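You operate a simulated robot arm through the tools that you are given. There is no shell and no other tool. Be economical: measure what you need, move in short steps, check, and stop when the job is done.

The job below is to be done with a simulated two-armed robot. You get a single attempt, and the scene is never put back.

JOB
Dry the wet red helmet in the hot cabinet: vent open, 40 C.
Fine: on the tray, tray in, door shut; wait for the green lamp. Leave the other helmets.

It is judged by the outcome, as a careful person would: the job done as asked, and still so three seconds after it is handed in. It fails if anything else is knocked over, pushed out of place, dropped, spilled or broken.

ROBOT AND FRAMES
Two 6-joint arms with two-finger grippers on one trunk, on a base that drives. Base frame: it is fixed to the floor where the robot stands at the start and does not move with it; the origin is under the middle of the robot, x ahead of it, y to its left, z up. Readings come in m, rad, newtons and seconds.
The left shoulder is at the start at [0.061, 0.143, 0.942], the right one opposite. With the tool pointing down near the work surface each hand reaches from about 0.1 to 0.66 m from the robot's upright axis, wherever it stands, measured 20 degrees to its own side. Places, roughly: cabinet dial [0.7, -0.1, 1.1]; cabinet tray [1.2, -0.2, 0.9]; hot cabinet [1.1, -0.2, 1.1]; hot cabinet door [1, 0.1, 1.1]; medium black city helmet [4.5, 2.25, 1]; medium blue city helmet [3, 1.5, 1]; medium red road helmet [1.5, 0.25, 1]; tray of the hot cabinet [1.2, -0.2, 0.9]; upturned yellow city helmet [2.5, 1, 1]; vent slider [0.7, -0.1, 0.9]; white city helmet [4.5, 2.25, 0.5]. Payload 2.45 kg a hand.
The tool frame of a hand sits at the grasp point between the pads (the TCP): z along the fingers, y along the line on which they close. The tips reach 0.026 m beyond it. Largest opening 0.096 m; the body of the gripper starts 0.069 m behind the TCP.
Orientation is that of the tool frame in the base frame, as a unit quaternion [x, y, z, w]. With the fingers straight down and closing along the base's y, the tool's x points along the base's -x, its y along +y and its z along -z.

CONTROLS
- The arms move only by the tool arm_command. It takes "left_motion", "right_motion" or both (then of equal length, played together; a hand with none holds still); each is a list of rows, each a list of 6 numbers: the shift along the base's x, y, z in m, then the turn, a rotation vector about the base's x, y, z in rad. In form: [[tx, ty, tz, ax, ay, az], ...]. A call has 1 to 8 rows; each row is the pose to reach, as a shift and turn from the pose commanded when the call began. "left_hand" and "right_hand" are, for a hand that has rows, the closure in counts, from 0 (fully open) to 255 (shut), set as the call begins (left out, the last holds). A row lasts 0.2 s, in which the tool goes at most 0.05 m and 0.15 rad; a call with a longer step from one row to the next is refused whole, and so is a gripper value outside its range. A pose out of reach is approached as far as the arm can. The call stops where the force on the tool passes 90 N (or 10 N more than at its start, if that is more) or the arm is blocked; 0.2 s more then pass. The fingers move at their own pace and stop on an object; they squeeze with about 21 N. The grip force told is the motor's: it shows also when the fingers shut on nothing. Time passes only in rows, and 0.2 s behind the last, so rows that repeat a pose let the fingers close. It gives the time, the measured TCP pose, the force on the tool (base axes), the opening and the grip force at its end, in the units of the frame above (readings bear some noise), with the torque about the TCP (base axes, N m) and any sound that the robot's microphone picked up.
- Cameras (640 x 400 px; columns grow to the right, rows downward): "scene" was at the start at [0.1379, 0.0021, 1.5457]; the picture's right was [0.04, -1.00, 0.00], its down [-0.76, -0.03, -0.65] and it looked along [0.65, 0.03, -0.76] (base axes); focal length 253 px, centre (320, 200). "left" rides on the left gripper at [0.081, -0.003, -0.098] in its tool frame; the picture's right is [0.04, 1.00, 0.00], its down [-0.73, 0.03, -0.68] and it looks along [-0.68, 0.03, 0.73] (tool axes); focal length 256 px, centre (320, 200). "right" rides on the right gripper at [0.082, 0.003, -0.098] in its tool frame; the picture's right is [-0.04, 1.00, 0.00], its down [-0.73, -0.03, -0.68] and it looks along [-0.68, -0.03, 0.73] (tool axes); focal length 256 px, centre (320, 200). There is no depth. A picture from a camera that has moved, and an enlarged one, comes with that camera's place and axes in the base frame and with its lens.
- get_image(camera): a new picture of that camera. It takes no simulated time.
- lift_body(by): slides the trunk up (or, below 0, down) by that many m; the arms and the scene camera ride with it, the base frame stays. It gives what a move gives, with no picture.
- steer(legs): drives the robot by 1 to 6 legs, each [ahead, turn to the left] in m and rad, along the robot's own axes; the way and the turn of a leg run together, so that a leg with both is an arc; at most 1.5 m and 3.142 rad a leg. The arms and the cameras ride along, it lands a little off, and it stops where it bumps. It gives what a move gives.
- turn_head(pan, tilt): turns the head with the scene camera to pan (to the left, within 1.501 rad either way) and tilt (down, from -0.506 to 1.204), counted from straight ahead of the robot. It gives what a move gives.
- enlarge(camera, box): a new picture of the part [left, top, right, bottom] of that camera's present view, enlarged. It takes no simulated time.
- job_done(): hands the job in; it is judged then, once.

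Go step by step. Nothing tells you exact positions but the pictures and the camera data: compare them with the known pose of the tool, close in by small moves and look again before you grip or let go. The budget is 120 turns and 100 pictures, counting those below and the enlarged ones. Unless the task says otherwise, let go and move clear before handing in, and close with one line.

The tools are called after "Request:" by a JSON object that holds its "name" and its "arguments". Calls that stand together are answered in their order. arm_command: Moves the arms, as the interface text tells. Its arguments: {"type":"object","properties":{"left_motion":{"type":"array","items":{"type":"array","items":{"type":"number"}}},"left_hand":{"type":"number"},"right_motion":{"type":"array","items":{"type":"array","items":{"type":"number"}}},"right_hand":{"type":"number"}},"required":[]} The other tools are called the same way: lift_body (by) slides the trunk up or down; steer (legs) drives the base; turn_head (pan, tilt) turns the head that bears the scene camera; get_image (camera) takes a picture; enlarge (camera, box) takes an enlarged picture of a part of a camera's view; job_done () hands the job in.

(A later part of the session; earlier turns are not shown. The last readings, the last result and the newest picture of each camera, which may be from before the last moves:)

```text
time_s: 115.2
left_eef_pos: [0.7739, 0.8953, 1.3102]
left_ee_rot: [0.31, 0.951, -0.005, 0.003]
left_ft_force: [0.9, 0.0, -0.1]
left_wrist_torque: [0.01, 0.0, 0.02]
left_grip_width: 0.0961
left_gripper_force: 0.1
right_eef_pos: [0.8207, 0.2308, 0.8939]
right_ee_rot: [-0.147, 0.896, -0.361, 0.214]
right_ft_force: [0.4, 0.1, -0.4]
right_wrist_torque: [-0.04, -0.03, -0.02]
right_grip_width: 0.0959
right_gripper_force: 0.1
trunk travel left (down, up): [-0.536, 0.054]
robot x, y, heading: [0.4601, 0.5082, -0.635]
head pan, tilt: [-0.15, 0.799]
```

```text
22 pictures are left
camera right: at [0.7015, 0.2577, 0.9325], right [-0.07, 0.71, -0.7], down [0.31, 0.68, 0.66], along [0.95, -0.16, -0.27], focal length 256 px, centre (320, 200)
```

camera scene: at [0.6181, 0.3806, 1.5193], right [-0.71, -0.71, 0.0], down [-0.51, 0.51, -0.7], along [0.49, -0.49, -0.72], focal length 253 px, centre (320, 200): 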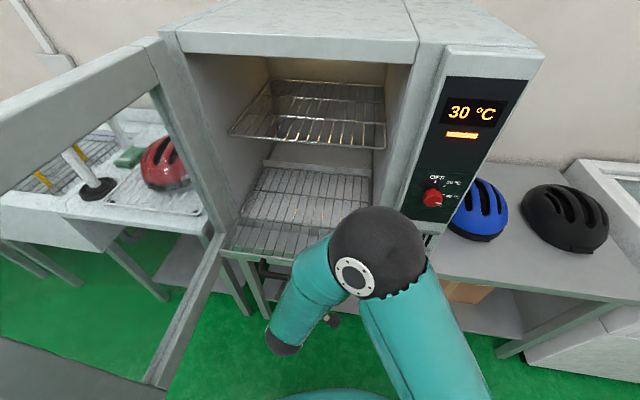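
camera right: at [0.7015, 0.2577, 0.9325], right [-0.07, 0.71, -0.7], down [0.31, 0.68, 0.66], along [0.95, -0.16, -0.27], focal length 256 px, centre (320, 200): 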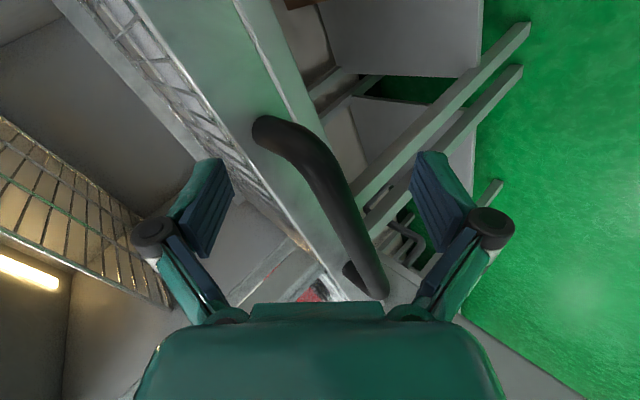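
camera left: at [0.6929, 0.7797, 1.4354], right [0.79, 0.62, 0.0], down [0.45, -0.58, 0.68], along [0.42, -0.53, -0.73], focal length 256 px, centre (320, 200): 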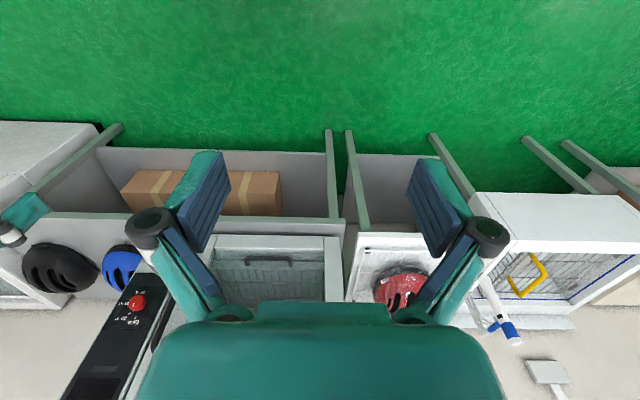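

The tray is out about 0.30 m and released. I retreat the right hand up and back, and return it to pointing straight down.

Request:
{"name": "arm_command", "arguments": {"right_motion": [[-0.018, 0.021, 0.025, 0, 0, 0], [-0.035, 0.042, 0.055, 0, 0, 0], [-0.04, 0.05, 0.1, 0.11, 0.0925, 0], [-0.04, 0.05, 0.145, 0.221, 0.185, 0], [-0.04, 0.05, 0.19, 0.331, 0.277, 0], [-0.04, 0.05, 0.23, 0.442, 0.37, 0], [-0.04, 0.05, 0.26, 0.552, 0.462, 0], [-0.04, 0.05, 0.28, 0.663, 0.555, 0]]}}

Request:
{"name": "steer", "arguments": {"legs": [[-0.25, 0]]}}

Request:
{"name": "turn_head", "arguments": {"pan": -0.2, "tilt": 0.6}}

Request:
{"name": "get_image", "arguments": {"camera": "scene"}}

```text
time_s: 117.0
left_eef_pos: [0.7735, 0.8956, 1.3094]
left_ee_rot: [0.311, 0.95, -0.004, 0.002]
left_ft_force: [0.9, -0.4, -1.2]
left_wrist_torque: [0.02, 0.01, 0.02]
left_grip_width: 0.0958
left_gripper_force: 0.0
right_eef_pos: [0.7827, 0.2829, 1.1748]
right_ee_rot: [-0.164, 0.986, 0.002, 0.002]
right_ft_force: [0.5, -0.2, 0.5]
right_wrist_torque: [0.0, 0.02, 0.01]
right_grip_width: 0.0959
right_gripper_force: 0.0
trunk travel left (down, up): [-0.536, 0.054]
robot x, y, heading: [0.4614, 0.5107, -0.63]
head pan, tilt: [-0.15, 0.799]
```

```text
time_s: 118.8
left_eef_pos: [0.5715, 1.0434, 1.3111]
left_ee_rot: [0.31, 0.951, -0.004, 0.004]
left_ft_force: [-0.9, 0.3, 0.6]
left_wrist_torque: [-0.08, 0.02, 0.0]
left_grip_width: 0.0962
left_gripper_force: 0.1
right_eef_pos: [0.5803, 0.4308, 1.1755]
right_ee_rot: [-0.162, 0.987, 0.0, 0.003]
right_ft_force: [-0.7, 0.3, 0.7]
right_wrist_torque: [-0.05, -0.07, 0.02]
right_grip_width: 0.0958
right_gripper_force: 0.0
trunk travel left (down, up): [-0.536, 0.054]
robot x, y, heading: [0.259, 0.6578, -0.629]
head pan, tilt: [-0.15, 0.799]
```

```text
time_s: 119.6
left_eef_pos: [0.5727, 1.0425, 1.3115]
left_ee_rot: [0.311, 0.95, -0.004, 0.001]
left_ft_force: [0.5, 0.3, 1.3]
left_wrist_torque: [0.0, 0.06, 0.03]
left_grip_width: 0.0963
left_gripper_force: 0.1
right_eef_pos: [0.5823, 0.4301, 1.1752]
right_ee_rot: [-0.162, 0.987, 0.0, 0.003]
right_ft_force: [-0.2, -0.2, -0.5]
right_wrist_torque: [-0.02, 0.02, -0.01]
right_grip_width: 0.0963
right_gripper_force: 0.0
trunk travel left (down, up): [-0.536, 0.054]
robot x, y, heading: [0.2565, 0.6599, -0.635]
head pan, tilt: [-0.201, 0.6]
```

```text
21 pictures are left
camera scene: at [0.3686, 0.5558, 1.5369], right [-0.74, -0.67, 0.0], down [-0.38, 0.42, -0.82], along [0.55, -0.61, -0.57], focal length 253 px, centre (320, 200)
```

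scene: 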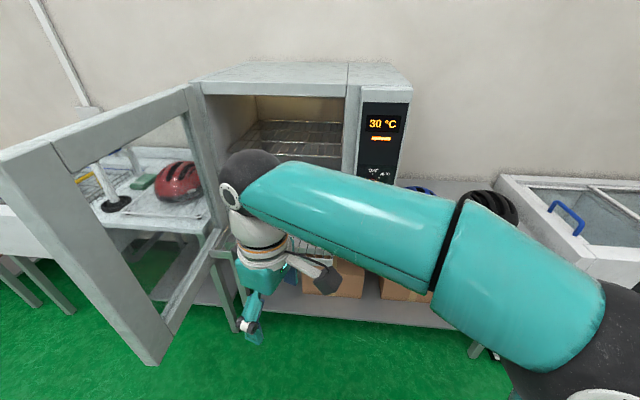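

Now round the open door to the helmet: turn, drive 1.05 m parallel to the benches at a safe distance, then face the helmet rack.

Request:
{"name": "steer", "arguments": {"legs": [[0, 0.4], [0, 0.4], [0, 0.4], [0, 0.3], [1.05, 0]]}}

Request:
{"name": "steer", "arguments": {"legs": [[0, -0.4], [0, -0.4], [0, -0.4], [0, -0.4], [0, -0.24]]}}

Request:
{"name": "get_image", "arguments": {"camera": "scene"}}

```text
time_s: 124.5
left_eef_pos: [-0.0274, 1.0672, 1.3099]
left_ee_rot: [-0.328, 0.945, -0.003, 0.005]
left_ft_force: [-0.8, 0.4, -0.5]
left_wrist_torque: [-0.07, -0.06, 0.01]
left_grip_width: 0.096
left_gripper_force: 0.1
right_eef_pos: [0.5659, 0.9086, 1.1762]
right_ee_rot: [0.726, -0.687, -0.001, -0.002]
right_ft_force: [-1.3, 1.0, -0.4]
right_wrist_torque: [-0.07, -0.06, 0.01]
right_grip_width: 0.0961
right_gripper_force: 0.0
trunk travel left (down, up): [-0.536, 0.054]
robot x, y, heading: [0.2788, 0.6317, 0.658]
head pan, tilt: [-0.201, 0.6]
stopped in leg 4: the robot was blocked; the commanded pose is now the measured one
```

```text
time_s: 130.1
left_eef_pos: [0.7008, 0.9425, 1.3172]
left_ee_rot: [0.425, 0.905, -0.003, 0.003]
left_ft_force: [-0.9, -1.2, 0.7]
left_wrist_torque: [0.09, -0.06, 0.02]
left_grip_width: 0.0961
left_gripper_force: 0.0
right_eef_pos: [0.5606, 0.3465, 1.1772]
right_ee_rot: [-0.039, 0.999, 0.001, 0.004]
right_ft_force: [-1.0, -0.1, -0.1]
right_wrist_torque: [0.03, -0.06, 0.01]
right_grip_width: 0.0959
right_gripper_force: 0.0
trunk travel left (down, up): [-0.536, 0.054]
robot x, y, heading: [0.3116, 0.6542, -0.895]
head pan, tilt: [-0.201, 0.6]
stopped in leg 4: the robot was blocked; the commanded pose is now the measured one
```

```text
20 pictures are left
camera scene: at [0.3829, 0.523, 1.5369], right [-0.89, -0.45, 0.0], down [-0.26, 0.51, -0.82], along [0.38, -0.73, -0.57], focal length 253 px, centre (320, 200)
```

scene: 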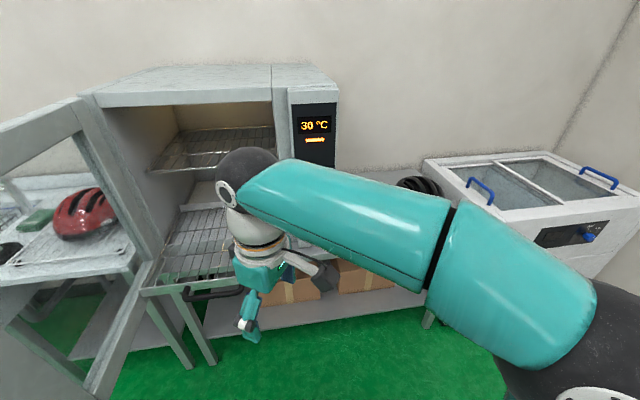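

The base stops after long sequences of turns; I'll use shorter calls.

Request:
{"name": "steer", "arguments": {"legs": [[0, 0.4], [0, 0.4]]}}

Request:
{"name": "steer", "arguments": {"legs": [[0, 0.4], [0, 0.4]]}}

Request:
{"name": "steer", "arguments": {"legs": [[0, 0.15], [1.05, 0]]}}

Request:
{"name": "steer", "arguments": {"legs": [[0, -0.4], [0, -0.4]]}}

Request:
{"name": "steer", "arguments": {"legs": [[0, -0.4], [0, -0.4]]}}

```text
time_s: 133.2
left_eef_pos: [0.3687, 1.1414, 1.3127]
left_ee_rot: [0.033, 0.999, -0.003, 0.004]
left_ft_force: [-0.2, 0.4, -0.2]
left_wrist_torque: [-0.01, 0.01, 0.01]
left_grip_width: 0.0962
left_gripper_force: 0.1
right_eef_pos: [0.703, 0.6297, 1.1783]
right_ee_rot: [-0.432, 0.902, 0.001, 0.004]
right_ft_force: [0.5, -0.2, 0.5]
right_wrist_torque: [-0.03, 0.04, 0.0]
right_grip_width: 0.0962
right_gripper_force: 0.0
trunk travel left (down, up): [-0.536, 0.054]
robot x, y, heading: [0.3038, 0.6359, -0.081]
head pan, tilt: [-0.201, 0.6]
```

```text
time_s: 136.2
left_eef_pos: [-0.0115, 1.035, 1.3129]
left_ee_rot: [-0.355, 0.935, -0.002, 0.005]
left_ft_force: [-0.9, 0.8, 0.3]
left_wrist_torque: [-0.03, 0.01, -0.02]
left_grip_width: 0.096
left_gripper_force: 0.1
right_eef_pos: [0.5894, 0.9123, 1.1775]
right_ee_rot: [0.746, -0.666, -0.003, -0.003]
right_ft_force: [-0.7, 1.1, -0.1]
right_wrist_torque: [0.0, -0.03, -0.01]
right_grip_width: 0.0962
right_gripper_force: 0.0
trunk travel left (down, up): [-0.536, 0.054]
robot x, y, heading: [0.3182, 0.6139, 0.7]
head pan, tilt: [-0.201, 0.6]
```

```text
time_s: 142.3
left_eef_pos: [0.6075, 1.7487, 1.3124]
left_ee_rot: [-0.421, 0.907, -0.001, 0.004]
left_ft_force: [1.0, 0.3, 0.9]
left_wrist_torque: [-0.02, 0.0, 0.02]
left_grip_width: 0.0961
left_gripper_force: 0.2
right_eef_pos: [1.2188, 1.7123, 1.1775]
right_ee_rot: [0.79, -0.613, -0.004, -0.002]
right_ft_force: [-0.9, 0.5, 0.1]
right_wrist_torque: [0.0, 0.02, 0.0]
right_grip_width: 0.0962
right_gripper_force: 0.0
trunk travel left (down, up): [-0.536, 0.054]
robot x, y, heading: [0.9945, 1.3849, 0.844]
head pan, tilt: [-0.201, 0.6]
```

```text
time_s: 145.3
left_eef_pos: [0.9873, 1.914, 1.3127]
left_ee_rot: [-0.033, 0.999, -0.002, 0.004]
left_ft_force: [-0.2, 0.2, 0.2]
left_wrist_torque: [0.04, 0.02, -0.01]
left_grip_width: 0.096
left_gripper_force: 0.1
right_eef_pos: [1.3855, 1.45, 1.1793]
right_ee_rot: [-0.488, 0.873, 0.002, 0.004]
right_ft_force: [-0.2, -0.1, 0.4]
right_wrist_torque: [-0.03, 0.02, 0.01]
right_grip_width: 0.0959
right_gripper_force: 0.0
trunk travel left (down, up): [-0.536, 0.054]
robot x, y, heading: [0.9916, 1.3997, 0.039]
head pan, tilt: [-0.201, 0.6]
```

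```text
time_s: 148.4
left_eef_pos: [1.3631, 1.7562, 1.3132]
left_ee_rot: [0.364, 0.931, -0.003, 0.002]
left_ft_force: [0.9, 0.0, 0.0]
left_wrist_torque: [0.02, 0.02, -0.01]
left_grip_width: 0.0959
left_gripper_force: 0.1
right_eef_pos: [1.302, 1.1483, 1.1797]
right_ee_rot: [-0.106, 0.994, 0.001, 0.003]
right_ft_force: [0.1, 0.6, 0.3]
right_wrist_torque: [0.01, 0.01, 0.02]
right_grip_width: 0.096
right_gripper_force: 0.1
trunk travel left (down, up): [-0.536, 0.054]
robot x, y, heading: [1.0067, 1.4131, -0.771]
head pan, tilt: [-0.201, 0.6]
```

In position in front of the helmet rack, well back. Square up, approach, and look.

Request:
{"name": "steer", "arguments": {"legs": [[0, -0.2], [0.42, 0]]}}

Request:
{"name": "turn_head", "arguments": {"pan": -0.2, "tilt": 0.6}}

Request:
{"name": "get_image", "arguments": {"camera": "scene"}}

```text
time_s: 151.9
left_eef_pos: [1.6694, 1.3225, 1.3146]
left_ee_rot: [0.455, 0.89, -0.004, 0.001]
left_ft_force: [-0.7, -0.2, 0.2]
left_wrist_torque: [-0.01, -0.02, -0.02]
left_grip_width: 0.0961
left_gripper_force: 0.0
right_eef_pos: [1.4878, 0.7387, 1.1806]
right_ee_rot: [-0.005, 1.0, 0.0, 0.004]
right_ft_force: [0.6, 0.0, -0.1]
right_wrist_torque: [-0.02, -0.02, -0.01]
right_grip_width: 0.0958
right_gripper_force: 0.0
trunk travel left (down, up): [-0.536, 0.054]
robot x, y, heading: [1.2501, 1.0545, -0.968]
head pan, tilt: [-0.201, 0.6]
```

```text
time_s: 152.5
left_eef_pos: [1.6695, 1.3227, 1.3152]
left_ee_rot: [0.456, 0.89, -0.004, 0.002]
left_ft_force: [0.4, -0.3, -0.3]
left_wrist_torque: [-0.02, -0.01, 0.01]
left_grip_width: 0.0959
left_gripper_force: 0.0
right_eef_pos: [1.4886, 0.7385, 1.1806]
right_ee_rot: [-0.005, 1.0, 0.0, 0.003]
right_ft_force: [0.8, -0.2, 0.2]
right_wrist_torque: [-0.02, 0.0, -0.02]
right_grip_width: 0.0961
right_gripper_force: 0.0
trunk travel left (down, up): [-0.536, 0.054]
robot x, y, heading: [1.2492, 1.0555, -0.966]
head pan, tilt: [-0.201, 0.6]
```

```text
19 pictures are left
camera scene: at [1.3195, 0.9228, 1.537], right [-0.92, -0.39, 0.0], down [-0.22, 0.52, -0.82], along [0.32, -0.76, -0.57], focal length 253 px, centre (320, 200)
```

scene: 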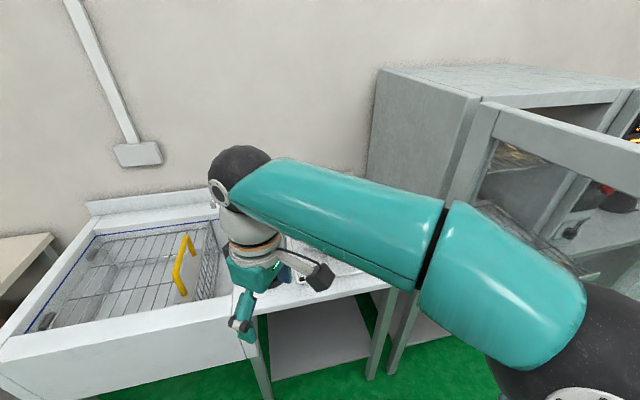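

The arm hides the helmet. I yaw the right hand to its natural orientation (camera looking forward), moving it toward the helmet, and view through its camera.

Request:
{"name": "arm_command", "arguments": {"right_motion": [[-0.01, -0.024, 0.005, 0, 0, -0.14], [-0.02, -0.048, 0.01, 0, 0, -0.28], [-0.03, -0.072, 0.015, 0, 0, -0.42], [-0.04, -0.096, 0.02, 0, 0, -0.56], [-0.05, -0.12, 0.03, 0, 0, -0.7], [-0.06, -0.144, 0.03, 0, 0, -0.84], [-0.068, -0.167, 0.03, 0, 0, -0.97], [-0.068, -0.167, 0.03, 0, 0, -0.97]]}}

Request:
{"name": "get_image", "arguments": {"camera": "right"}}

Request:
{"name": "get_image", "arguments": {"camera": "scene"}}

```text
time_s: 154.3
left_eef_pos: [1.6709, 1.3233, 1.3159]
left_ee_rot: [0.456, 0.89, -0.005, 0.002]
left_ft_force: [0.0, 0.3, 0.2]
left_wrist_torque: [-0.02, 0.03, -0.01]
left_grip_width: 0.096
left_gripper_force: 0.1
right_eef_pos: [1.4202, 0.5707, 1.2112]
right_ee_rot: [0.463, 0.887, -0.002, 0.003]
right_ft_force: [-0.7, 0.5, 0.3]
right_wrist_torque: [-0.01, 0.01, -0.01]
right_grip_width: 0.0958
right_gripper_force: 0.0
trunk travel left (down, up): [-0.536, 0.054]
robot x, y, heading: [1.2483, 1.0544, -0.971]
head pan, tilt: [-0.201, 0.6]
```

```text
18 pictures are left
camera right: at [1.3757, 0.641, 1.3085], right [0.84, 0.54, 0.0], down [0.39, -0.61, 0.68], along [0.37, -0.58, -0.73], focal length 256 px, centre (320, 200)
```

right: 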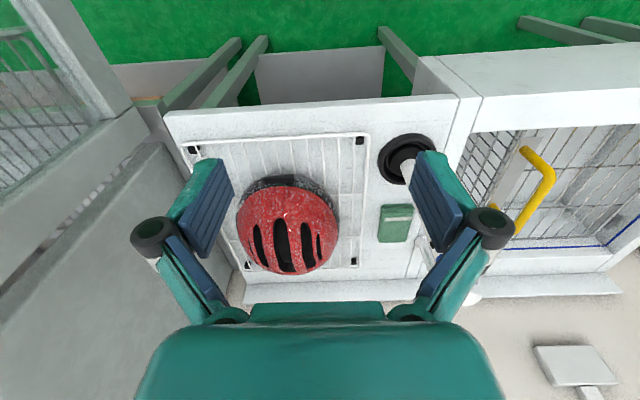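

```text
17 pictures are left
camera scene: at [1.3191, 0.9233, 1.5371], right [-0.92, -0.39, 0.0], down [-0.22, 0.52, -0.83], along [0.32, -0.76, -0.56], focal length 253 px, centre (320, 200)
```

scene: 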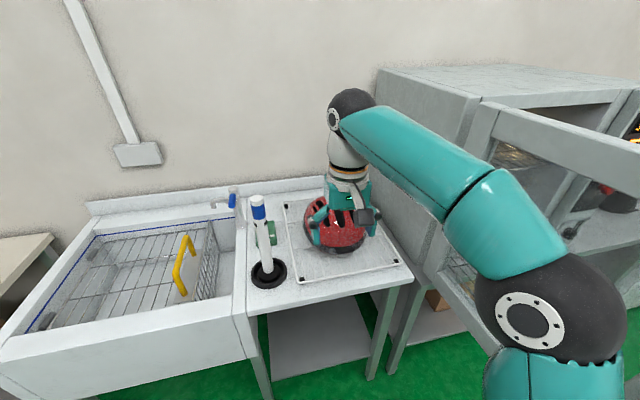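

The helmet's four vents run front-to-back, so the natural hand yaw closes right across its ribs. I drive 0.23 m nearer and look again from the hand.

Request:
{"name": "steer", "arguments": {"legs": [[0.23, 0]]}}

Request:
{"name": "arm_command", "arguments": {"right_motion": [[-0.02, -0.035, -0.02, 0, 0, 0], [-0.035, -0.055, -0.05, 0, 0, 0], [-0.035, -0.055, -0.08, 0, 0, 0], [-0.035, -0.055, -0.08, 0, 0, 0]], "right_hand": 140}}

Request:
{"name": "get_image", "arguments": {"camera": "right"}}

```text
time_s: 156.0
left_eef_pos: [1.8018, 1.1314, 1.3147]
left_ee_rot: [0.456, 0.89, -0.004, 0.001]
left_ft_force: [1.1, -1.1, -0.1]
left_wrist_torque: [0.0, 0.02, -0.01]
left_grip_width: 0.096
left_gripper_force: 0.0
right_eef_pos: [1.5501, 0.3795, 1.2115]
right_ee_rot: [0.462, 0.887, -0.002, 0.001]
right_ft_force: [0.7, -0.5, -0.6]
right_wrist_torque: [0.0, -0.01, -0.02]
right_grip_width: 0.0958
right_gripper_force: 0.1
trunk travel left (down, up): [-0.536, 0.054]
robot x, y, heading: [1.3789, 0.8717, -0.968]
head pan, tilt: [-0.201, 0.6]
```

```text
time_s: 157.0
left_eef_pos: [1.8006, 1.1344, 1.3156]
left_ee_rot: [0.456, 0.89, -0.004, 0.002]
left_ft_force: [-0.4, -0.3, 0.5]
left_wrist_torque: [0.0, -0.02, 0.01]
left_grip_width: 0.0959
left_gripper_force: 0.1
right_eef_pos: [1.513, 0.3259, 1.1318]
right_ee_rot: [0.462, 0.887, -0.002, 0.004]
right_ft_force: [-0.4, 0.3, 0.1]
right_wrist_torque: [0.01, -0.03, 0.02]
right_grip_width: 0.0431
right_gripper_force: 0.0
trunk travel left (down, up): [-0.536, 0.054]
robot x, y, heading: [1.3786, 0.8661, -0.968]
head pan, tilt: [-0.201, 0.6]
```

```text
16 pictures are left
camera right: at [1.4693, 0.3966, 1.2287], right [0.84, 0.54, 0.0], down [0.39, -0.61, 0.68], along [0.37, -0.58, -0.73], focal length 256 px, centre (320, 200)
```

right: 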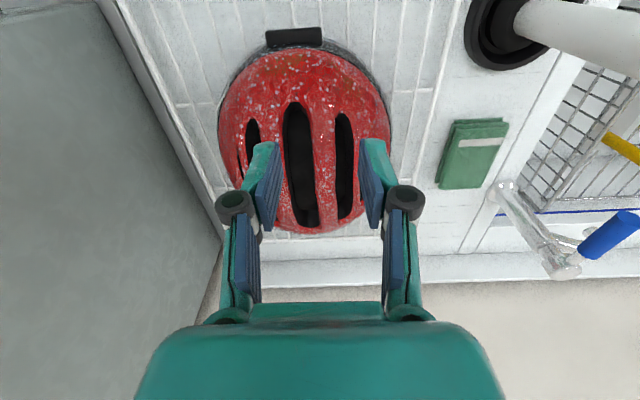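

I can see the vents clearly: helmet top z≈1.0, centre vent running from (1.507, 0.295) to (1.594, 0.159). I'll grip the rib left of the centre vent: hover over (1.575, 0.244) with a 32 mm opening and check.

Request:
{"name": "arm_command", "arguments": {"right_motion": [[0.021, -0.027, -0.015, 0, 0, 0], [0.042, -0.054, -0.03, 0, 0, 0], [0.0624, -0.0817, -0.05, 0, 0, 0], [0.0624, -0.0817, -0.075, 0, 0, 0], [0.0624, -0.0817, -0.075, 0, 0, 0]], "right_hand": 170}}

Request:
{"name": "get_image", "arguments": {"camera": "right"}}

```text
time_s: 158.2
left_eef_pos: [1.8006, 1.132, 1.3149]
left_ee_rot: [0.456, 0.89, -0.003, 0.002]
left_ft_force: [-0.6, 0.4, 0.0]
left_wrist_torque: [-0.01, -0.01, -0.04]
left_grip_width: 0.0959
left_gripper_force: 0.0
right_eef_pos: [1.5769, 0.246, 1.0558]
right_ee_rot: [0.462, 0.887, -0.002, 0.003]
right_ft_force: [0.3, -0.2, 0.0]
right_wrist_torque: [0.0, 0.03, 0.03]
right_grip_width: 0.0322
right_gripper_force: 0.1
trunk travel left (down, up): [-0.536, 0.054]
robot x, y, heading: [1.3771, 0.8685, -0.971]
head pan, tilt: [-0.201, 0.6]
```

```text
15 pictures are left
camera right: at [1.5311, 0.3159, 1.1536], right [0.84, 0.54, 0.0], down [0.39, -0.61, 0.68], along [0.37, -0.58, -0.73], focal length 256 px, centre (320, 200)
```

right: 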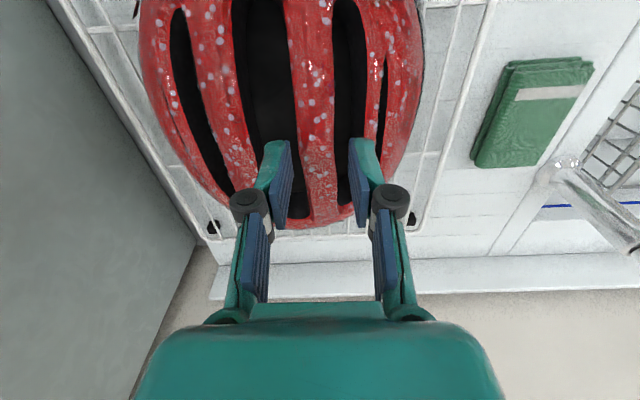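

The fingers are exactly either side of the rib, above two vents. Lower gently.

Request:
{"name": "arm_command", "arguments": {"right_motion": [[0, 0, -0.02, 0, 0, 0], [0, 0, -0.04, 0, 0, 0], [0, 0, -0.055, 0, 0, 0], [0, 0, -0.055, 0, 0, 0]]}}

Request:
{"name": "get_image", "arguments": {"camera": "right"}}

```text
time_s: 159.2
left_eef_pos: [1.7999, 1.1331, 1.3146]
left_ee_rot: [0.456, 0.89, -0.004, 0.003]
left_ft_force: [-0.5, 0.5, 0.0]
left_wrist_torque: [0.02, 0.02, -0.01]
left_grip_width: 0.0958
left_gripper_force: 0.0
right_eef_pos: [1.5769, 0.2452, 1.001]
right_ee_rot: [0.463, 0.887, -0.002, 0.003]
right_ft_force: [-0.7, -0.5, 1.4]
right_wrist_torque: [0.02, 0.03, 0.06]
right_grip_width: 0.0312
right_gripper_force: 0.0
trunk travel left (down, up): [-0.536, 0.054]
robot x, y, heading: [1.3801, 0.8673, -0.972]
head pan, tilt: [-0.201, 0.6]
```

```text
14 pictures are left
camera right: at [1.5321, 0.3155, 1.0994], right [0.84, 0.54, 0.0], down [0.39, -0.61, 0.68], along [0.37, -0.58, -0.73], focal length 256 px, centre (320, 200)
```

right: 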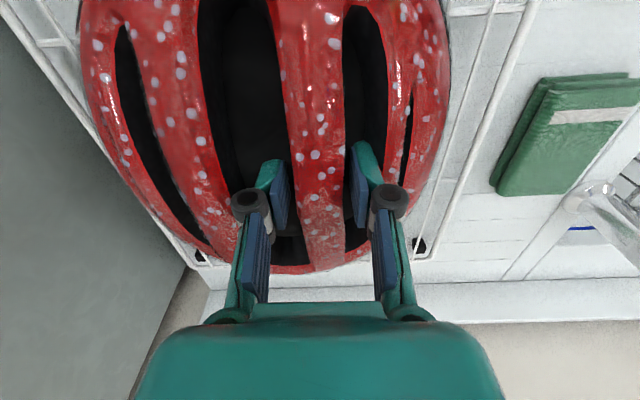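

The tips have entered both vents. A further 12 mm down, then close on the rib.

Request:
{"name": "arm_command", "arguments": {"right_motion": [[0, 0, -0.007, 0, 0, 0], [0, 0, -0.012, 0, 0, 0], [0, 0, -0.012, 0, 0, 0]]}}

Request:
{"name": "arm_command", "arguments": {"right_motion": [[0, 0, 0, 0, 0, 0], [0, 0, 0, 0, 0, 0], [0, 0, 0, 0, 0, 0], [0, 0, 0, 0, 0, 0]], "right_hand": 255}}

Request:
{"name": "arm_command", "arguments": {"right_motion": [[0, 0, 0.01, 0, 0, 0], [0, 0, 0.025, 0, 0, 0], [0, 0, 0.04, 0, 0, 0], [0, 0, 0.04, 0, 0, 0]]}}

Request:
{"name": "get_image", "arguments": {"camera": "right"}}

```text
time_s: 160.0
left_eef_pos: [1.7986, 1.1338, 1.3152]
left_ee_rot: [0.456, 0.89, -0.003, 0.003]
left_ft_force: [0.5, 0.5, 0.6]
left_wrist_torque: [0.03, 0.03, -0.03]
left_grip_width: 0.0959
left_gripper_force: 0.1
right_eef_pos: [1.5768, 0.2459, 0.9897]
right_ee_rot: [0.463, 0.886, -0.002, 0.003]
right_ft_force: [-1.2, -1.0, 0.5]
right_wrist_torque: [-0.01, -0.01, 0.0]
right_grip_width: 0.0309
right_gripper_force: 0.1
trunk travel left (down, up): [-0.536, 0.054]
robot x, y, heading: [1.3818, 0.8692, -0.965]
head pan, tilt: [-0.201, 0.6]
```

```text
time_s: 161.0
left_eef_pos: [1.8003, 1.1322, 1.3153]
left_ee_rot: [0.457, 0.89, -0.004, 0.003]
left_ft_force: [0.4, -0.5, 0.1]
left_wrist_torque: [0.03, 0.0, 0.02]
left_grip_width: 0.0959
left_gripper_force: 0.0
right_eef_pos: [1.5779, 0.2444, 0.99]
right_ee_rot: [0.462, 0.887, -0.001, 0.002]
right_ft_force: [-1.9, 0.2, -0.8]
right_wrist_torque: [0.11, 0.36, 0.03]
right_grip_width: 0.0238
right_gripper_force: 21.2
trunk travel left (down, up): [-0.536, 0.054]
robot x, y, heading: [1.381, 0.8678, -0.967]
head pan, tilt: [-0.201, 0.6]
```

```text
time_s: 162.0
left_eef_pos: [1.8, 1.1325, 1.3164]
left_ee_rot: [0.456, 0.89, -0.004, 0.001]
left_ft_force: [0.0, 0.0, 0.6]
left_wrist_torque: [-0.03, -0.02, -0.01]
left_grip_width: 0.0961
left_gripper_force: 0.1
right_eef_pos: [1.5772, 0.2442, 1.0298]
right_ee_rot: [0.462, 0.887, -0.001, 0.003]
right_ft_force: [0.3, -0.2, -3.5]
right_wrist_torque: [0.15, 0.0, 0.02]
right_grip_width: 0.0228
right_gripper_force: 20.8
trunk travel left (down, up): [-0.536, 0.054]
robot x, y, heading: [1.3795, 0.8674, -0.972]
head pan, tilt: [-0.201, 0.6]
```

```text
13 pictures are left
camera right: at [1.5324, 0.3148, 1.1266], right [0.84, 0.54, 0.0], down [0.39, -0.61, 0.68], along [0.37, -0.58, -0.73], focal length 256 px, centre (320, 200)
```

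right: 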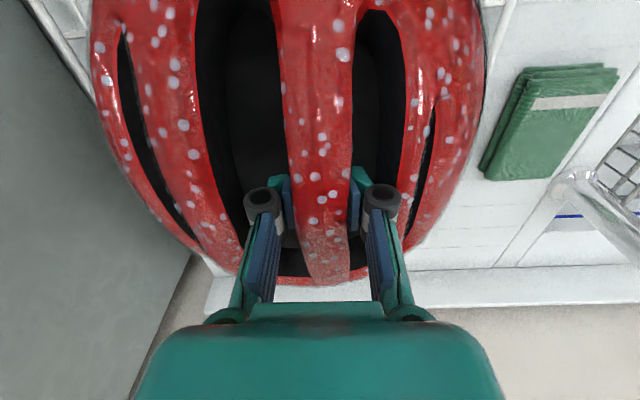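

The helmet hangs securely from the rib (3.5 N). Lift higher, back straight out, and draw the hand in closer.

Request:
{"name": "arm_command", "arguments": {"right_motion": [[0, 0, 0.04, 0, 0, 0], [0, 0, 0.08, 0, 0, 0], [0, 0, 0.12, 0, 0, 0], [0, 0, 0.16, 0, 0, 0], [0, 0, 0.18, 0, 0, 0]]}}

Request:
{"name": "steer", "arguments": {"legs": [[-0.68, 0]]}}

Request:
{"name": "arm_command", "arguments": {"right_motion": [[-0.02, 0.03, 0, 0, 0, 0], [-0.04, 0.06, 0, 0, 0, 0], [-0.06, 0.09, 0, 0, 0, 0], [-0.078, 0.116, 0, 0, 0, 0], [-0.078, 0.116, 0, 0, 0, 0]]}}

Request:
{"name": "steer", "arguments": {"legs": [[0, 0.4], [0, 0.4]]}}

Request:
{"name": "steer", "arguments": {"legs": [[0, 0.4], [0, 0.36]]}}

```text
time_s: 163.2
left_eef_pos: [1.7979, 1.1322, 1.3146]
left_ee_rot: [0.456, 0.89, -0.003, 0.002]
left_ft_force: [-0.2, 0.2, 0.0]
left_wrist_torque: [-0.01, -0.01, -0.02]
left_grip_width: 0.0961
left_gripper_force: 0.0
right_eef_pos: [1.5618, 0.2733, 1.1673]
right_ee_rot: [0.462, 0.887, -0.002, 0.003]
right_ft_force: [0.0, -0.4, -2.7]
right_wrist_torque: [0.09, -0.02, 0.01]
right_grip_width: 0.023
right_gripper_force: 21.4
right hand out of reach, approached as far as the arm can: row 3, 4, 5
trunk travel left (down, up): [-0.536, 0.054]
robot x, y, heading: [1.3793, 0.8643, -0.963]
head pan, tilt: [-0.201, 0.6]
```

```text
time_s: 167.0
left_eef_pos: [1.4119, 1.6935, 1.3159]
left_ee_rot: [0.453, 0.892, -0.003, 0.002]
left_ft_force: [0.0, 0.6, -0.3]
left_wrist_torque: [-0.05, -0.02, 0.0]
left_grip_width: 0.096
left_gripper_force: 0.0
right_eef_pos: [1.1787, 0.8324, 1.1674]
right_ee_rot: [0.46, 0.888, -0.002, 0.003]
right_ft_force: [0.3, -0.1, -4.0]
right_wrist_torque: [0.11, -0.04, 0.02]
right_grip_width: 0.0228
right_gripper_force: 21.2
trunk travel left (down, up): [-0.536, 0.054]
robot x, y, heading: [0.9913, 1.4204, -0.962]
head pan, tilt: [-0.201, 0.6]
```

```text
time_s: 168.2
left_eef_pos: [1.4129, 1.6925, 1.3158]
left_ee_rot: [0.454, 0.891, -0.004, 0.003]
left_ft_force: [-0.4, -0.1, -0.2]
left_wrist_torque: [0.01, 0.0, -0.01]
left_grip_width: 0.0959
left_gripper_force: 0.1
right_eef_pos: [1.1013, 0.9491, 1.1661]
right_ee_rot: [0.46, 0.888, -0.001, 0.003]
right_ft_force: [0.3, -0.5, -3.1]
right_wrist_torque: [0.12, 0.0, 0.01]
right_grip_width: 0.0227
right_gripper_force: 20.8
trunk travel left (down, up): [-0.536, 0.054]
robot x, y, heading: [0.9927, 1.4203, -0.961]
head pan, tilt: [-0.201, 0.6]
```

```text
time_s: 171.3
left_eef_pos: [1.0946, 1.9118, 1.3157]
left_ee_rot: [0.071, 0.997, -0.002, 0.004]
left_ft_force: [0.3, -0.7, -0.1]
left_wrist_torque: [0.03, 0.04, 0.01]
left_grip_width: 0.0958
left_gripper_force: 0.1
right_eef_pos: [1.4086, 1.169, 1.1646]
right_ee_rot: [0.079, 0.997, 0.001, 0.003]
right_ft_force: [-0.3, 1.0, -3.3]
right_wrist_torque: [0.1, 0.12, 0.0]
right_grip_width: 0.0227
right_gripper_force: 20.3
trunk travel left (down, up): [-0.536, 0.054]
robot x, y, heading: [0.9921, 1.4035, -0.167]
head pan, tilt: [-0.201, 0.6]
```

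```text
time_s: 174.2
left_eef_pos: [0.7204, 1.8437, 1.3137]
left_ee_rot: [-0.302, 0.953, 0.002, 0.002]
left_ft_force: [0.2, 0.1, 0.8]
left_wrist_torque: [0.02, 0.0, -0.01]
left_grip_width: 0.0959
left_gripper_force: 0.1
right_eef_pos: [1.4584, 1.52, 1.1664]
right_ee_rot: [-0.294, 0.956, 0.002, 0.004]
right_ft_force: [0.4, -0.7, -2.9]
right_wrist_torque: [0.0, 0.06, -0.01]
right_grip_width: 0.0224
right_gripper_force: 21.0
trunk travel left (down, up): [-0.536, 0.054]
robot x, y, heading: [1.0022, 1.3879, 0.587]
head pan, tilt: [-0.201, 0.6]
```

Reverse 0.76 m along the benches, then turn to face the cabinet.

Request:
{"name": "steer", "arguments": {"legs": [[-0.76, 0]]}}

Request:
{"name": "steer", "arguments": {"legs": [[0, -0.4], [0, -0.4]]}}

Request:
{"name": "steer", "arguments": {"legs": [[0, -0.4], [0, -0.36]]}}

Request:
{"name": "turn_head", "arguments": {"pan": 0.15, "tilt": 0.7}}

Request:
{"name": "get_image", "arguments": {"camera": "scene"}}

```text
time_s: 178.3
left_eef_pos: [0.0946, 1.4247, 1.3136]
left_ee_rot: [-0.303, 0.953, 0.003, 0.002]
left_ft_force: [-0.5, 0.0, -0.2]
left_wrist_torque: [-0.05, -0.02, 0.0]
left_grip_width: 0.0959
left_gripper_force: 0.1
right_eef_pos: [0.8358, 1.1048, 1.1678]
right_ee_rot: [-0.298, 0.955, 0.001, 0.004]
right_ft_force: [0.3, 0.0, -2.7]
right_wrist_torque: [-0.02, 0.1, -0.03]
right_grip_width: 0.0222
right_gripper_force: 20.9
trunk travel left (down, up): [-0.536, 0.054]
robot x, y, heading: [0.3842, 0.9677, 0.594]
head pan, tilt: [-0.201, 0.6]
```

```text
time_s: 181.4
left_eef_pos: [0.5049, 1.4941, 1.3146]
left_ee_rot: [0.088, 0.996, 0.002, 0.003]
left_ft_force: [0.6, 0.1, -0.1]
left_wrist_torque: [-0.01, 0.01, -0.01]
left_grip_width: 0.096
left_gripper_force: 0.2
right_eef_pos: [0.7946, 0.7418, 1.1683]
right_ee_rot: [0.095, 0.995, 0.0, 0.003]
right_ft_force: [-1.3, 2.6, -2.8]
right_wrist_torque: [0.23, 0.18, 0.01]
right_grip_width: 0.023
right_gripper_force: 21.2
trunk travel left (down, up): [-0.536, 0.054]
robot x, y, heading: [0.383, 0.9928, -0.199]
head pan, tilt: [-0.201, 0.6]
```

```text
time_s: 184.3
left_eef_pos: [0.8197, 1.2712, 1.3147]
left_ee_rot: [0.451, 0.892, 0.001, 0.003]
left_ft_force: [-0.4, 0.7, -0.8]
left_wrist_torque: [0.0, -0.01, -0.02]
left_grip_width: 0.0959
left_gripper_force: 0.1
right_eef_pos: [0.5112, 0.5262, 1.1672]
right_ee_rot: [0.458, 0.889, -0.002, 0.002]
right_ft_force: [0.2, -0.3, -2.4]
right_wrist_torque: [-0.04, 0.13, 0.02]
right_grip_width: 0.0113
right_gripper_force: 20.7
trunk travel left (down, up): [-0.536, 0.054]
robot x, y, heading: [0.4037, 0.9998, -0.959]
head pan, tilt: [-0.201, 0.6]
```

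```text
time_s: 185.1
left_eef_pos: [0.8233, 1.2744, 1.3143]
left_ee_rot: [0.452, 0.892, -0.001, 0.002]
left_ft_force: [0.1, 0.0, -0.6]
left_wrist_torque: [-0.02, 0.01, 0.03]
left_grip_width: 0.0958
left_gripper_force: 0.1
right_eef_pos: [0.5137, 0.5299, 1.1684]
right_ee_rot: [0.458, 0.889, -0.002, 0.002]
right_ft_force: [1.4, 0.3, -3.2]
right_wrist_torque: [0.0, 0.15, -0.02]
right_grip_width: 0.0112
right_gripper_force: 20.7
trunk travel left (down, up): [-0.536, 0.054]
robot x, y, heading: [0.4026, 1.0005, -0.958]
head pan, tilt: [0.15, 0.7]
```

```text
12 pictures are left
camera scene: at [0.4988, 0.8905, 1.5284], right [-0.72, -0.69, 0.0], down [-0.45, 0.46, -0.76], along [0.53, -0.55, -0.64], focal length 253 px, centre (320, 200)
```

scene: 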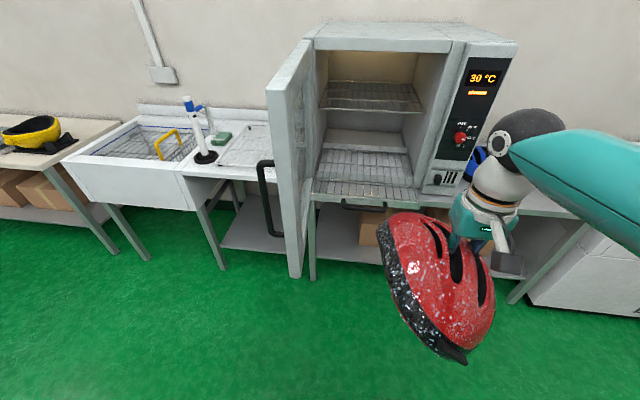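

The grip width dropped and the helmet has tilted. I check closely before moving on.

Request:
{"name": "get_image", "arguments": {"camera": "right"}}

Request:
{"name": "enlarge", "arguments": {"camera": "scene", "box": [360, 180, 540, 380]}}

```text
11 pictures are left
camera right: at [0.4693, 0.599, 1.266], right [0.84, 0.55, 0.0], down [0.4, -0.61, 0.68], along [0.37, -0.57, -0.73], focal length 256 px, centre (320, 200)
```

right: 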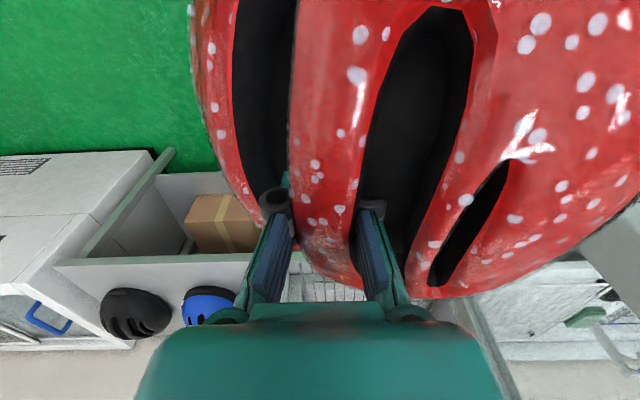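

```text
2.00 times, centred on (450, 280) of scene
camera zoom: at [0.4988, 0.8905, 1.5284], right [-0.72, -0.69, 0.0], down [-0.45, 0.46, -0.76], along [0.53, -0.55, -0.64], focal length 506 px, centre (60, 40)
```

zoom: 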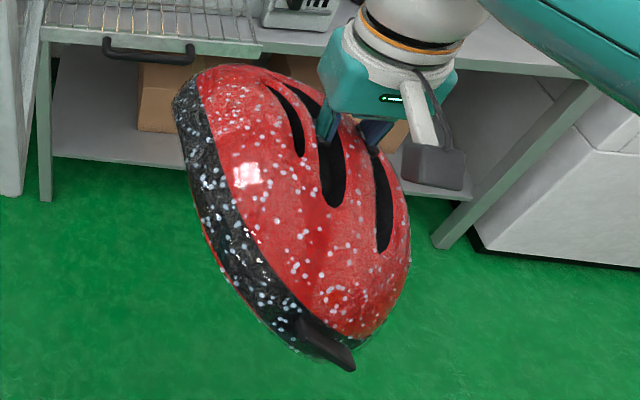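

The helmet has rolled in the grip but hangs still. I'll move gently: trunk up 5 cm, then a slow forward drive to bring it over the tray.

Request:
{"name": "lift_body", "arguments": {"by": 0.05}}

Request:
{"name": "steer", "arguments": {"legs": [[0.13, 0], [0.13, 0], [0.14, 0]]}}

Request:
{"name": "get_image", "arguments": {"camera": "scene"}}

```text
time_s: 186.1
left_eef_pos: [0.8352, 1.284, 1.366]
left_ee_rot: [0.45, 0.893, 0.0, 0.003]
left_ft_force: [-0.2, -0.4, 0.2]
left_wrist_torque: [0.01, -0.03, -0.02]
left_grip_width: 0.096
left_gripper_force: 0.0
right_eef_pos: [0.531, 0.5393, 1.2183]
right_ee_rot: [0.457, 0.89, -0.001, 0.002]
right_ft_force: [-0.7, -0.1, -2.7]
right_wrist_torque: [0.02, 0.1, 0.03]
right_grip_width: 0.0113
right_gripper_force: 20.9
trunk travel left (down, up): [-0.586, 0.004]
robot x, y, heading: [0.3997, 0.9996, -0.951]
head pan, tilt: [0.15, 0.7]
```

```text
time_s: 187.0
left_eef_pos: [0.8568, 1.2593, 1.3643]
left_ee_rot: [0.445, 0.896, -0.002, 0.008]
left_ft_force: [0.7, 0.6, -0.4]
left_wrist_torque: [-0.01, 0.1, -0.01]
left_grip_width: 0.0961
left_gripper_force: 0.1
right_eef_pos: [0.5522, 0.5122, 1.2262]
right_ee_rot: [0.454, 0.891, -0.004, 0.009]
right_ft_force: [0.7, 0.1, -4.7]
right_wrist_torque: [0.02, 0.12, 0.01]
right_grip_width: 0.0109
right_gripper_force: 21.0
trunk travel left (down, up): [-0.586, 0.004]
robot x, y, heading: [0.4344, 0.9619, -0.92]
head pan, tilt: [0.15, 0.7]
stopped in leg 1: the robot was blocked; the commanded pose is now the measured one
```

```text
9 pictures are left
camera scene: at [0.5309, 0.8589, 1.5793], right [-0.69, -0.72, 0.0], down [-0.46, 0.44, -0.77], along [0.55, -0.53, -0.64], focal length 253 px, centre (320, 200)
```

scene: 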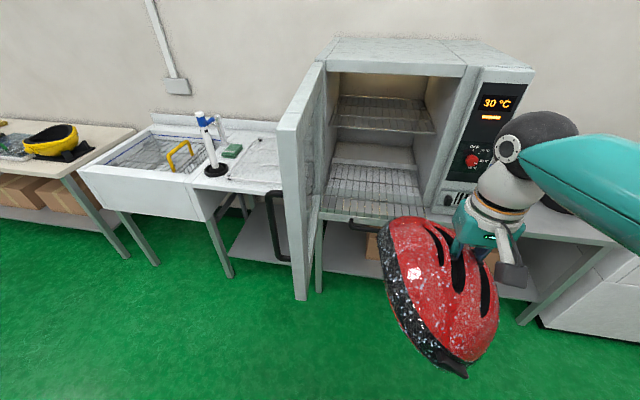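

The base stopped early again with nothing in its way; try again in one short leg.

Request:
{"name": "steer", "arguments": {"legs": [[0.15, -0.03]]}}

Request:
{"name": "steer", "arguments": {"legs": [[0.15, -0.03]]}}

```text
time_s: 188.4
left_eef_pos: [0.9607, 1.115, 1.3658]
left_ee_rot: [0.459, 0.888, 0.0, 0.006]
left_ft_force: [-0.3, -1.0, 0.0]
left_wrist_torque: [0.03, 0.02, -0.01]
left_grip_width: 0.0961
left_gripper_force: 0.1
right_eef_pos: [0.6342, 0.3814, 1.2242]
right_ee_rot: [0.468, 0.884, -0.003, 0.006]
right_ft_force: [0.2, -0.7, -2.5]
right_wrist_torque: [0.04, 0.1, -0.02]
right_grip_width: 0.0111
right_gripper_force: 21.1
trunk travel left (down, up): [-0.586, 0.004]
robot x, y, heading: [0.5279, 0.8396, -0.951]
head pan, tilt: [0.15, 0.7]
```

```text
time_s: 189.8
left_eef_pos: [1.056, 0.9775, 1.3663]
left_ee_rot: [0.473, 0.881, -0.001, 0.006]
left_ft_force: [1.2, -1.1, 0.5]
left_wrist_torque: [0.05, 0.07, -0.01]
left_grip_width: 0.096
left_gripper_force: 0.1
right_eef_pos: [0.7071, 0.2516, 1.2228]
right_ee_rot: [0.481, 0.877, -0.003, 0.006]
right_ft_force: [0.7, -0.9, -3.9]
right_wrist_torque: [0.03, 0.08, -0.01]
right_grip_width: 0.011
right_gripper_force: 20.9
trunk travel left (down, up): [-0.586, 0.004]
robot x, y, heading: [0.6181, 0.7157, -0.984]
head pan, tilt: [0.15, 0.7]
```

Slightly nearer, then move the hand slowly over the tray.

Request:
{"name": "steer", "arguments": {"legs": [[0.07, 0]]}}

Request:
{"name": "arm_command", "arguments": {"right_motion": [[0.0226, -0.0134, 0, 0, 0, 0], [0.0452, -0.0268, 0, 0, 0, 0], [0.0679, -0.04, 0, 0, 0, 0], [0.0905, -0.0535, 0, 0, 0, 0], [0.113, -0.067, 0, 0, 0, 0], [0.136, -0.08, 0, 0, 0, 0], [0.158, -0.094, 0, 0, 0, 0], [0.181, -0.107, 0, 0, 0, 0]]}}

Request:
{"name": "get_image", "arguments": {"camera": "scene"}}

```text
time_s: 190.8
left_eef_pos: [1.0755, 0.9485, 1.3676]
left_ee_rot: [0.473, 0.881, -0.002, 0.009]
left_ft_force: [-0.4, 0.1, 0.2]
left_wrist_torque: [-0.02, -0.02, 0.0]
left_grip_width: 0.0959
left_gripper_force: 0.1
right_eef_pos: [0.7311, 0.2206, 1.2271]
right_ee_rot: [0.48, 0.877, -0.004, 0.008]
right_ft_force: [-0.4, 0.5, -2.0]
right_wrist_torque: [-0.03, 0.09, 0.01]
right_grip_width: 0.011
right_gripper_force: 21.1
trunk travel left (down, up): [-0.586, 0.004]
robot x, y, heading: [0.6458, 0.6701, -0.974]
head pan, tilt: [0.15, 0.7]
stopped in leg 1: the robot was blocked; the commanded pose is now the measured one
```

```text
time_s: 192.6
left_eef_pos: [1.075, 0.9478, 1.3669]
left_ee_rot: [0.473, 0.881, -0.003, 0.011]
left_ft_force: [-0.4, 0.2, 0.3]
left_wrist_torque: [-0.01, 0.0, -0.01]
left_grip_width: 0.0958
left_gripper_force: 0.0
right_eef_pos: [0.8798, 0.1411, 1.2178]
right_ee_rot: [0.481, 0.877, -0.004, 0.008]
right_ft_force: [0.0, 0.2, -2.5]
right_wrist_torque: [-0.03, 0.13, 0.0]
right_grip_width: 0.0107
right_gripper_force: 21.2
right hand out of reach, approached as far as the arm can: row 7, 8
trunk travel left (down, up): [-0.586, 0.004]
robot x, y, heading: [0.6456, 0.6704, -0.98]
head pan, tilt: [0.15, 0.7]
```

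```text
8 pictures are left
camera scene: at [0.7239, 0.577, 1.5806], right [-0.74, -0.68, 0.0], down [-0.43, 0.47, -0.77], along [0.52, -0.57, -0.63], focal length 253 px, centre (320, 200)
```

scene: 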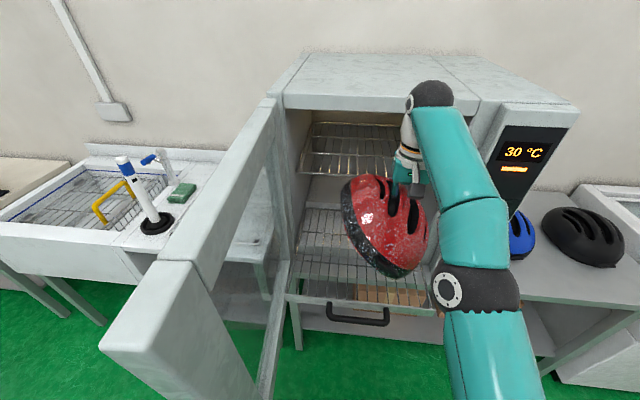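

The helmet is above the tray but needs ~6 cm further in. I lower the trunk 0.1 m, which also regains reach, then shift in and slightly left.

Request:
{"name": "lift_body", "arguments": {"by": -0.1}}

Request:
{"name": "arm_command", "arguments": {"right_motion": [[0.018, -0.009, 0, 0, 0, 0], [0.036, -0.018, 0, 0, 0, 0], [0.054, -0.027, 0, 0, 0, 0], [0.0724, -0.0355, 0, 0, 0, 0], [0.0724, -0.0355, 0, 0, 0, 0]]}}

Request:
{"name": "get_image", "arguments": {"camera": "scene"}}

```text
time_s: 194.0
left_eef_pos: [1.0747, 0.9456, 1.2681]
left_ee_rot: [0.473, 0.881, -0.002, 0.011]
left_ft_force: [-0.2, 0.0, 0.5]
left_wrist_torque: [-0.05, -0.02, -0.01]
left_grip_width: 0.0963
left_gripper_force: 0.1
right_eef_pos: [0.8781, 0.1395, 1.1168]
right_ee_rot: [0.48, 0.877, -0.003, 0.009]
right_ft_force: [-0.4, -0.4, -3.1]
right_wrist_torque: [0.0, 0.11, 0.0]
right_grip_width: 0.0111
right_gripper_force: 20.8
trunk travel left (down, up): [-0.486, 0.104]
robot x, y, heading: [0.6441, 0.6759, -0.975]
head pan, tilt: [0.15, 0.7]
```

```text
time_s: 195.2
left_eef_pos: [1.076, 0.9467, 1.2685]
left_ee_rot: [0.473, 0.881, -0.002, 0.011]
left_ft_force: [-0.3, 0.4, -0.4]
left_wrist_torque: [0.01, -0.01, -0.02]
left_grip_width: 0.0959
left_gripper_force: 0.0
right_eef_pos: [0.9115, 0.1476, 1.0863]
right_ee_rot: [0.481, 0.877, -0.005, 0.009]
right_ft_force: [0.7, -0.3, -3.3]
right_wrist_torque: [0.0, 0.09, 0.03]
right_grip_width: 0.011
right_gripper_force: 20.5
right hand out of reach, approached as far as the arm can: row 1, 2, 3, 4, 5
trunk travel left (down, up): [-0.486, 0.104]
robot x, y, heading: [0.6444, 0.6703, -0.984]
head pan, tilt: [0.15, 0.7]
```

```text
7 pictures are left
camera scene: at [0.7242, 0.5769, 1.4802], right [-0.74, -0.68, 0.0], down [-0.43, 0.46, -0.77], along [0.52, -0.57, -0.63], focal length 253 px, centre (320, 200)
```

scene: 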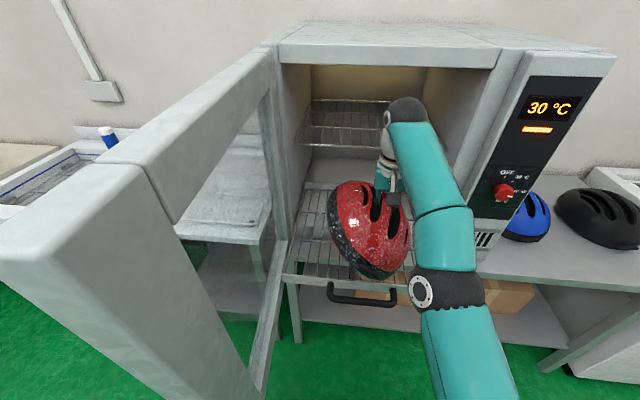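

The arm is too high relative to its shoulder to reach further. I raise the trunk and lower the arm instead, which gives the reach to go 6 cm deeper.

Request:
{"name": "lift_body", "arguments": {"by": 0.1}}

Request:
{"name": "arm_command", "arguments": {"right_motion": [[0.0, 0.0, -0.03, 0, 0, 0], [0.0, 0.0, -0.06, 0, 0, 0], [0.01, -0.01, -0.09, 0, 0, 0], [0.022, -0.026, -0.11, 0, 0, 0], [0.036, -0.042, -0.12, 0, 0, 0], [0.044, -0.055, -0.12, 0, 0, 0], [0.044, -0.055, -0.12, 0, 0, 0]]}}

```text
time_s: 196.5
left_eef_pos: [1.0778, 0.9481, 1.368]
left_ee_rot: [0.473, 0.881, -0.002, 0.01]
left_ft_force: [0.7, 0.9, -0.4]
left_wrist_torque: [-0.01, -0.01, -0.03]
left_grip_width: 0.096
left_gripper_force: 0.0
right_eef_pos: [0.9122, 0.1486, 1.1882]
right_ee_rot: [0.48, 0.877, -0.006, 0.008]
right_ft_force: [0.5, -0.6, -2.3]
right_wrist_torque: [-0.06, 0.12, -0.02]
right_grip_width: 0.0111
right_gripper_force: 20.6
trunk travel left (down, up): [-0.586, 0.004]
robot x, y, heading: [0.6455, 0.6753, -0.98]
head pan, tilt: [0.15, 0.7]
```

```text
time_s: 198.1
left_eef_pos: [1.0752, 0.9491, 1.3676]
left_ee_rot: [0.472, 0.881, -0.003, 0.009]
left_ft_force: [0.2, -0.5, -0.8]
left_wrist_torque: [-0.03, 0.03, -0.02]
left_grip_width: 0.096
left_gripper_force: 0.0
right_eef_pos: [0.9435, 0.108, 1.064]
right_ee_rot: [0.48, 0.877, -0.005, 0.009]
right_ft_force: [-0.7, -0.1, -2.8]
right_wrist_torque: [-0.01, 0.11, 0.0]
right_grip_width: 0.0111
right_gripper_force: 20.9
right hand out of reach, approached as far as the arm can: row 1, 2, 3, 4, 5, 6, 7
trunk travel left (down, up): [-0.586, 0.004]
robot x, y, heading: [0.6433, 0.6727, -0.982]
head pan, tilt: [0.15, 0.7]
```

Now at the right depth. Lower slowly until the helmet takes weight on the tray.

Request:
{"name": "arm_command", "arguments": {"right_motion": [[0, 0, -0.012, 0, 0, 0], [0, 0, -0.024, 0, 0, 0], [0, 0, -0.036, 0, 0, 0], [0, 0, -0.036, 0, 0, 0]]}}

Request:
{"name": "get_image", "arguments": {"camera": "scene"}}

```text
time_s: 199.1
left_eef_pos: [1.076, 0.9488, 1.3676]
left_ee_rot: [0.472, 0.882, -0.003, 0.01]
left_ft_force: [-0.3, 0.0, 0.1]
left_wrist_torque: [0.06, 0.01, 0.0]
left_grip_width: 0.0959
left_gripper_force: 0.1
right_eef_pos: [0.9446, 0.1056, 1.0314]
right_ee_rot: [0.48, 0.877, -0.005, 0.013]
right_ft_force: [0.0, 8.6, 27.0]
right_wrist_torque: [-0.51, -0.49, 0.12]
right_grip_width: 0.011
right_gripper_force: 21.7
trunk travel left (down, up): [-0.586, 0.004]
robot x, y, heading: [0.6485, 0.6739, -0.981]
head pan, tilt: [0.15, 0.7]
```

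```text
6 pictures are left
camera scene: at [0.7245, 0.5777, 1.5805], right [-0.74, -0.68, 0.0], down [-0.43, 0.47, -0.77], along [0.52, -0.57, -0.63], focal length 253 px, centre (320, 200)
```

scene: 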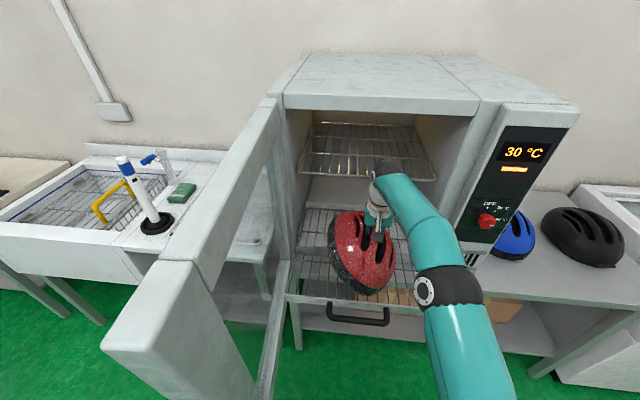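

The helmet rests inside the tray. Ease off, open slightly, then withdraw upward.

Request:
{"name": "arm_command", "arguments": {"right_motion": [[0, 0, 0.008, 0, 0, 0], [0, 0, 0.008, 0, 0, 0]]}}

Request:
{"name": "arm_command", "arguments": {"right_motion": [[0, 0, 0, 0, 0, 0], [0, 0, 0, 0, 0, 0], [0, 0, 0.01, 0, 0, 0], [0, 0, 0.03, 0, 0, 0], [0, 0, 0.06, 0, 0, 0], [0, 0, 0.09, 0, 0, 0]], "right_hand": 185}}

Request:
{"name": "get_image", "arguments": {"camera": "scene"}}

```text
time_s: 199.7
left_eef_pos: [1.0764, 0.9491, 1.3687]
left_ee_rot: [0.472, 0.881, -0.003, 0.011]
left_ft_force: [0.1, 0.0, 0.2]
left_wrist_torque: [0.0, 0.04, -0.03]
left_grip_width: 0.096
left_gripper_force: 0.1
right_eef_pos: [0.9441, 0.1055, 1.0338]
right_ee_rot: [0.48, 0.877, -0.005, 0.007]
right_ft_force: [0.4, 0.9, -2.7]
right_wrist_torque: [0.03, 0.12, 0.0]
right_grip_width: 0.0109
right_gripper_force: 20.8
trunk travel left (down, up): [-0.586, 0.004]
robot x, y, heading: [0.6434, 0.6713, -0.981]
head pan, tilt: [0.15, 0.7]
```

```text
time_s: 201.1
left_eef_pos: [1.0766, 0.9484, 1.3682]
left_ee_rot: [0.473, 0.881, -0.003, 0.01]
left_ft_force: [0.6, -0.7, 0.5]
left_wrist_torque: [0.0, 0.0, -0.01]
left_grip_width: 0.0959
left_gripper_force: 0.2
right_eef_pos: [0.9321, 0.1208, 1.1091]
right_ee_rot: [0.48, 0.877, -0.005, 0.01]
right_ft_force: [-0.7, -0.1, -0.3]
right_wrist_torque: [0.0, 0.0, 0.02]
right_grip_width: 0.0264
right_gripper_force: 0.2
right hand out of reach, approached as far as the arm can: row 5, 6
trunk travel left (down, up): [-0.586, 0.004]
robot x, y, heading: [0.645, 0.6719, -0.981]
head pan, tilt: [0.15, 0.7]
```

```text
5 pictures are left
camera scene: at [0.7245, 0.5773, 1.5803], right [-0.74, -0.68, 0.0], down [-0.43, 0.47, -0.77], along [0.52, -0.57, -0.63], focal length 253 px, centre (320, 200)
```

scene: 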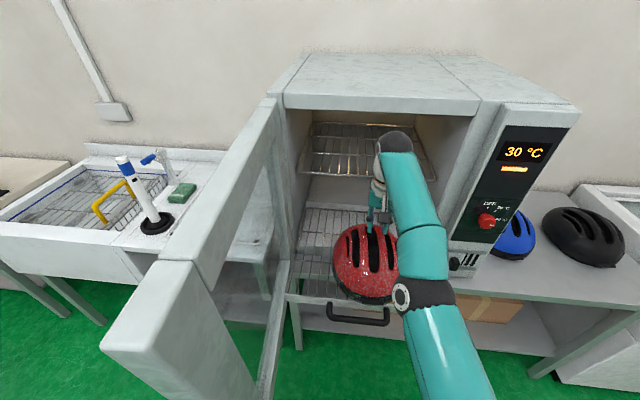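

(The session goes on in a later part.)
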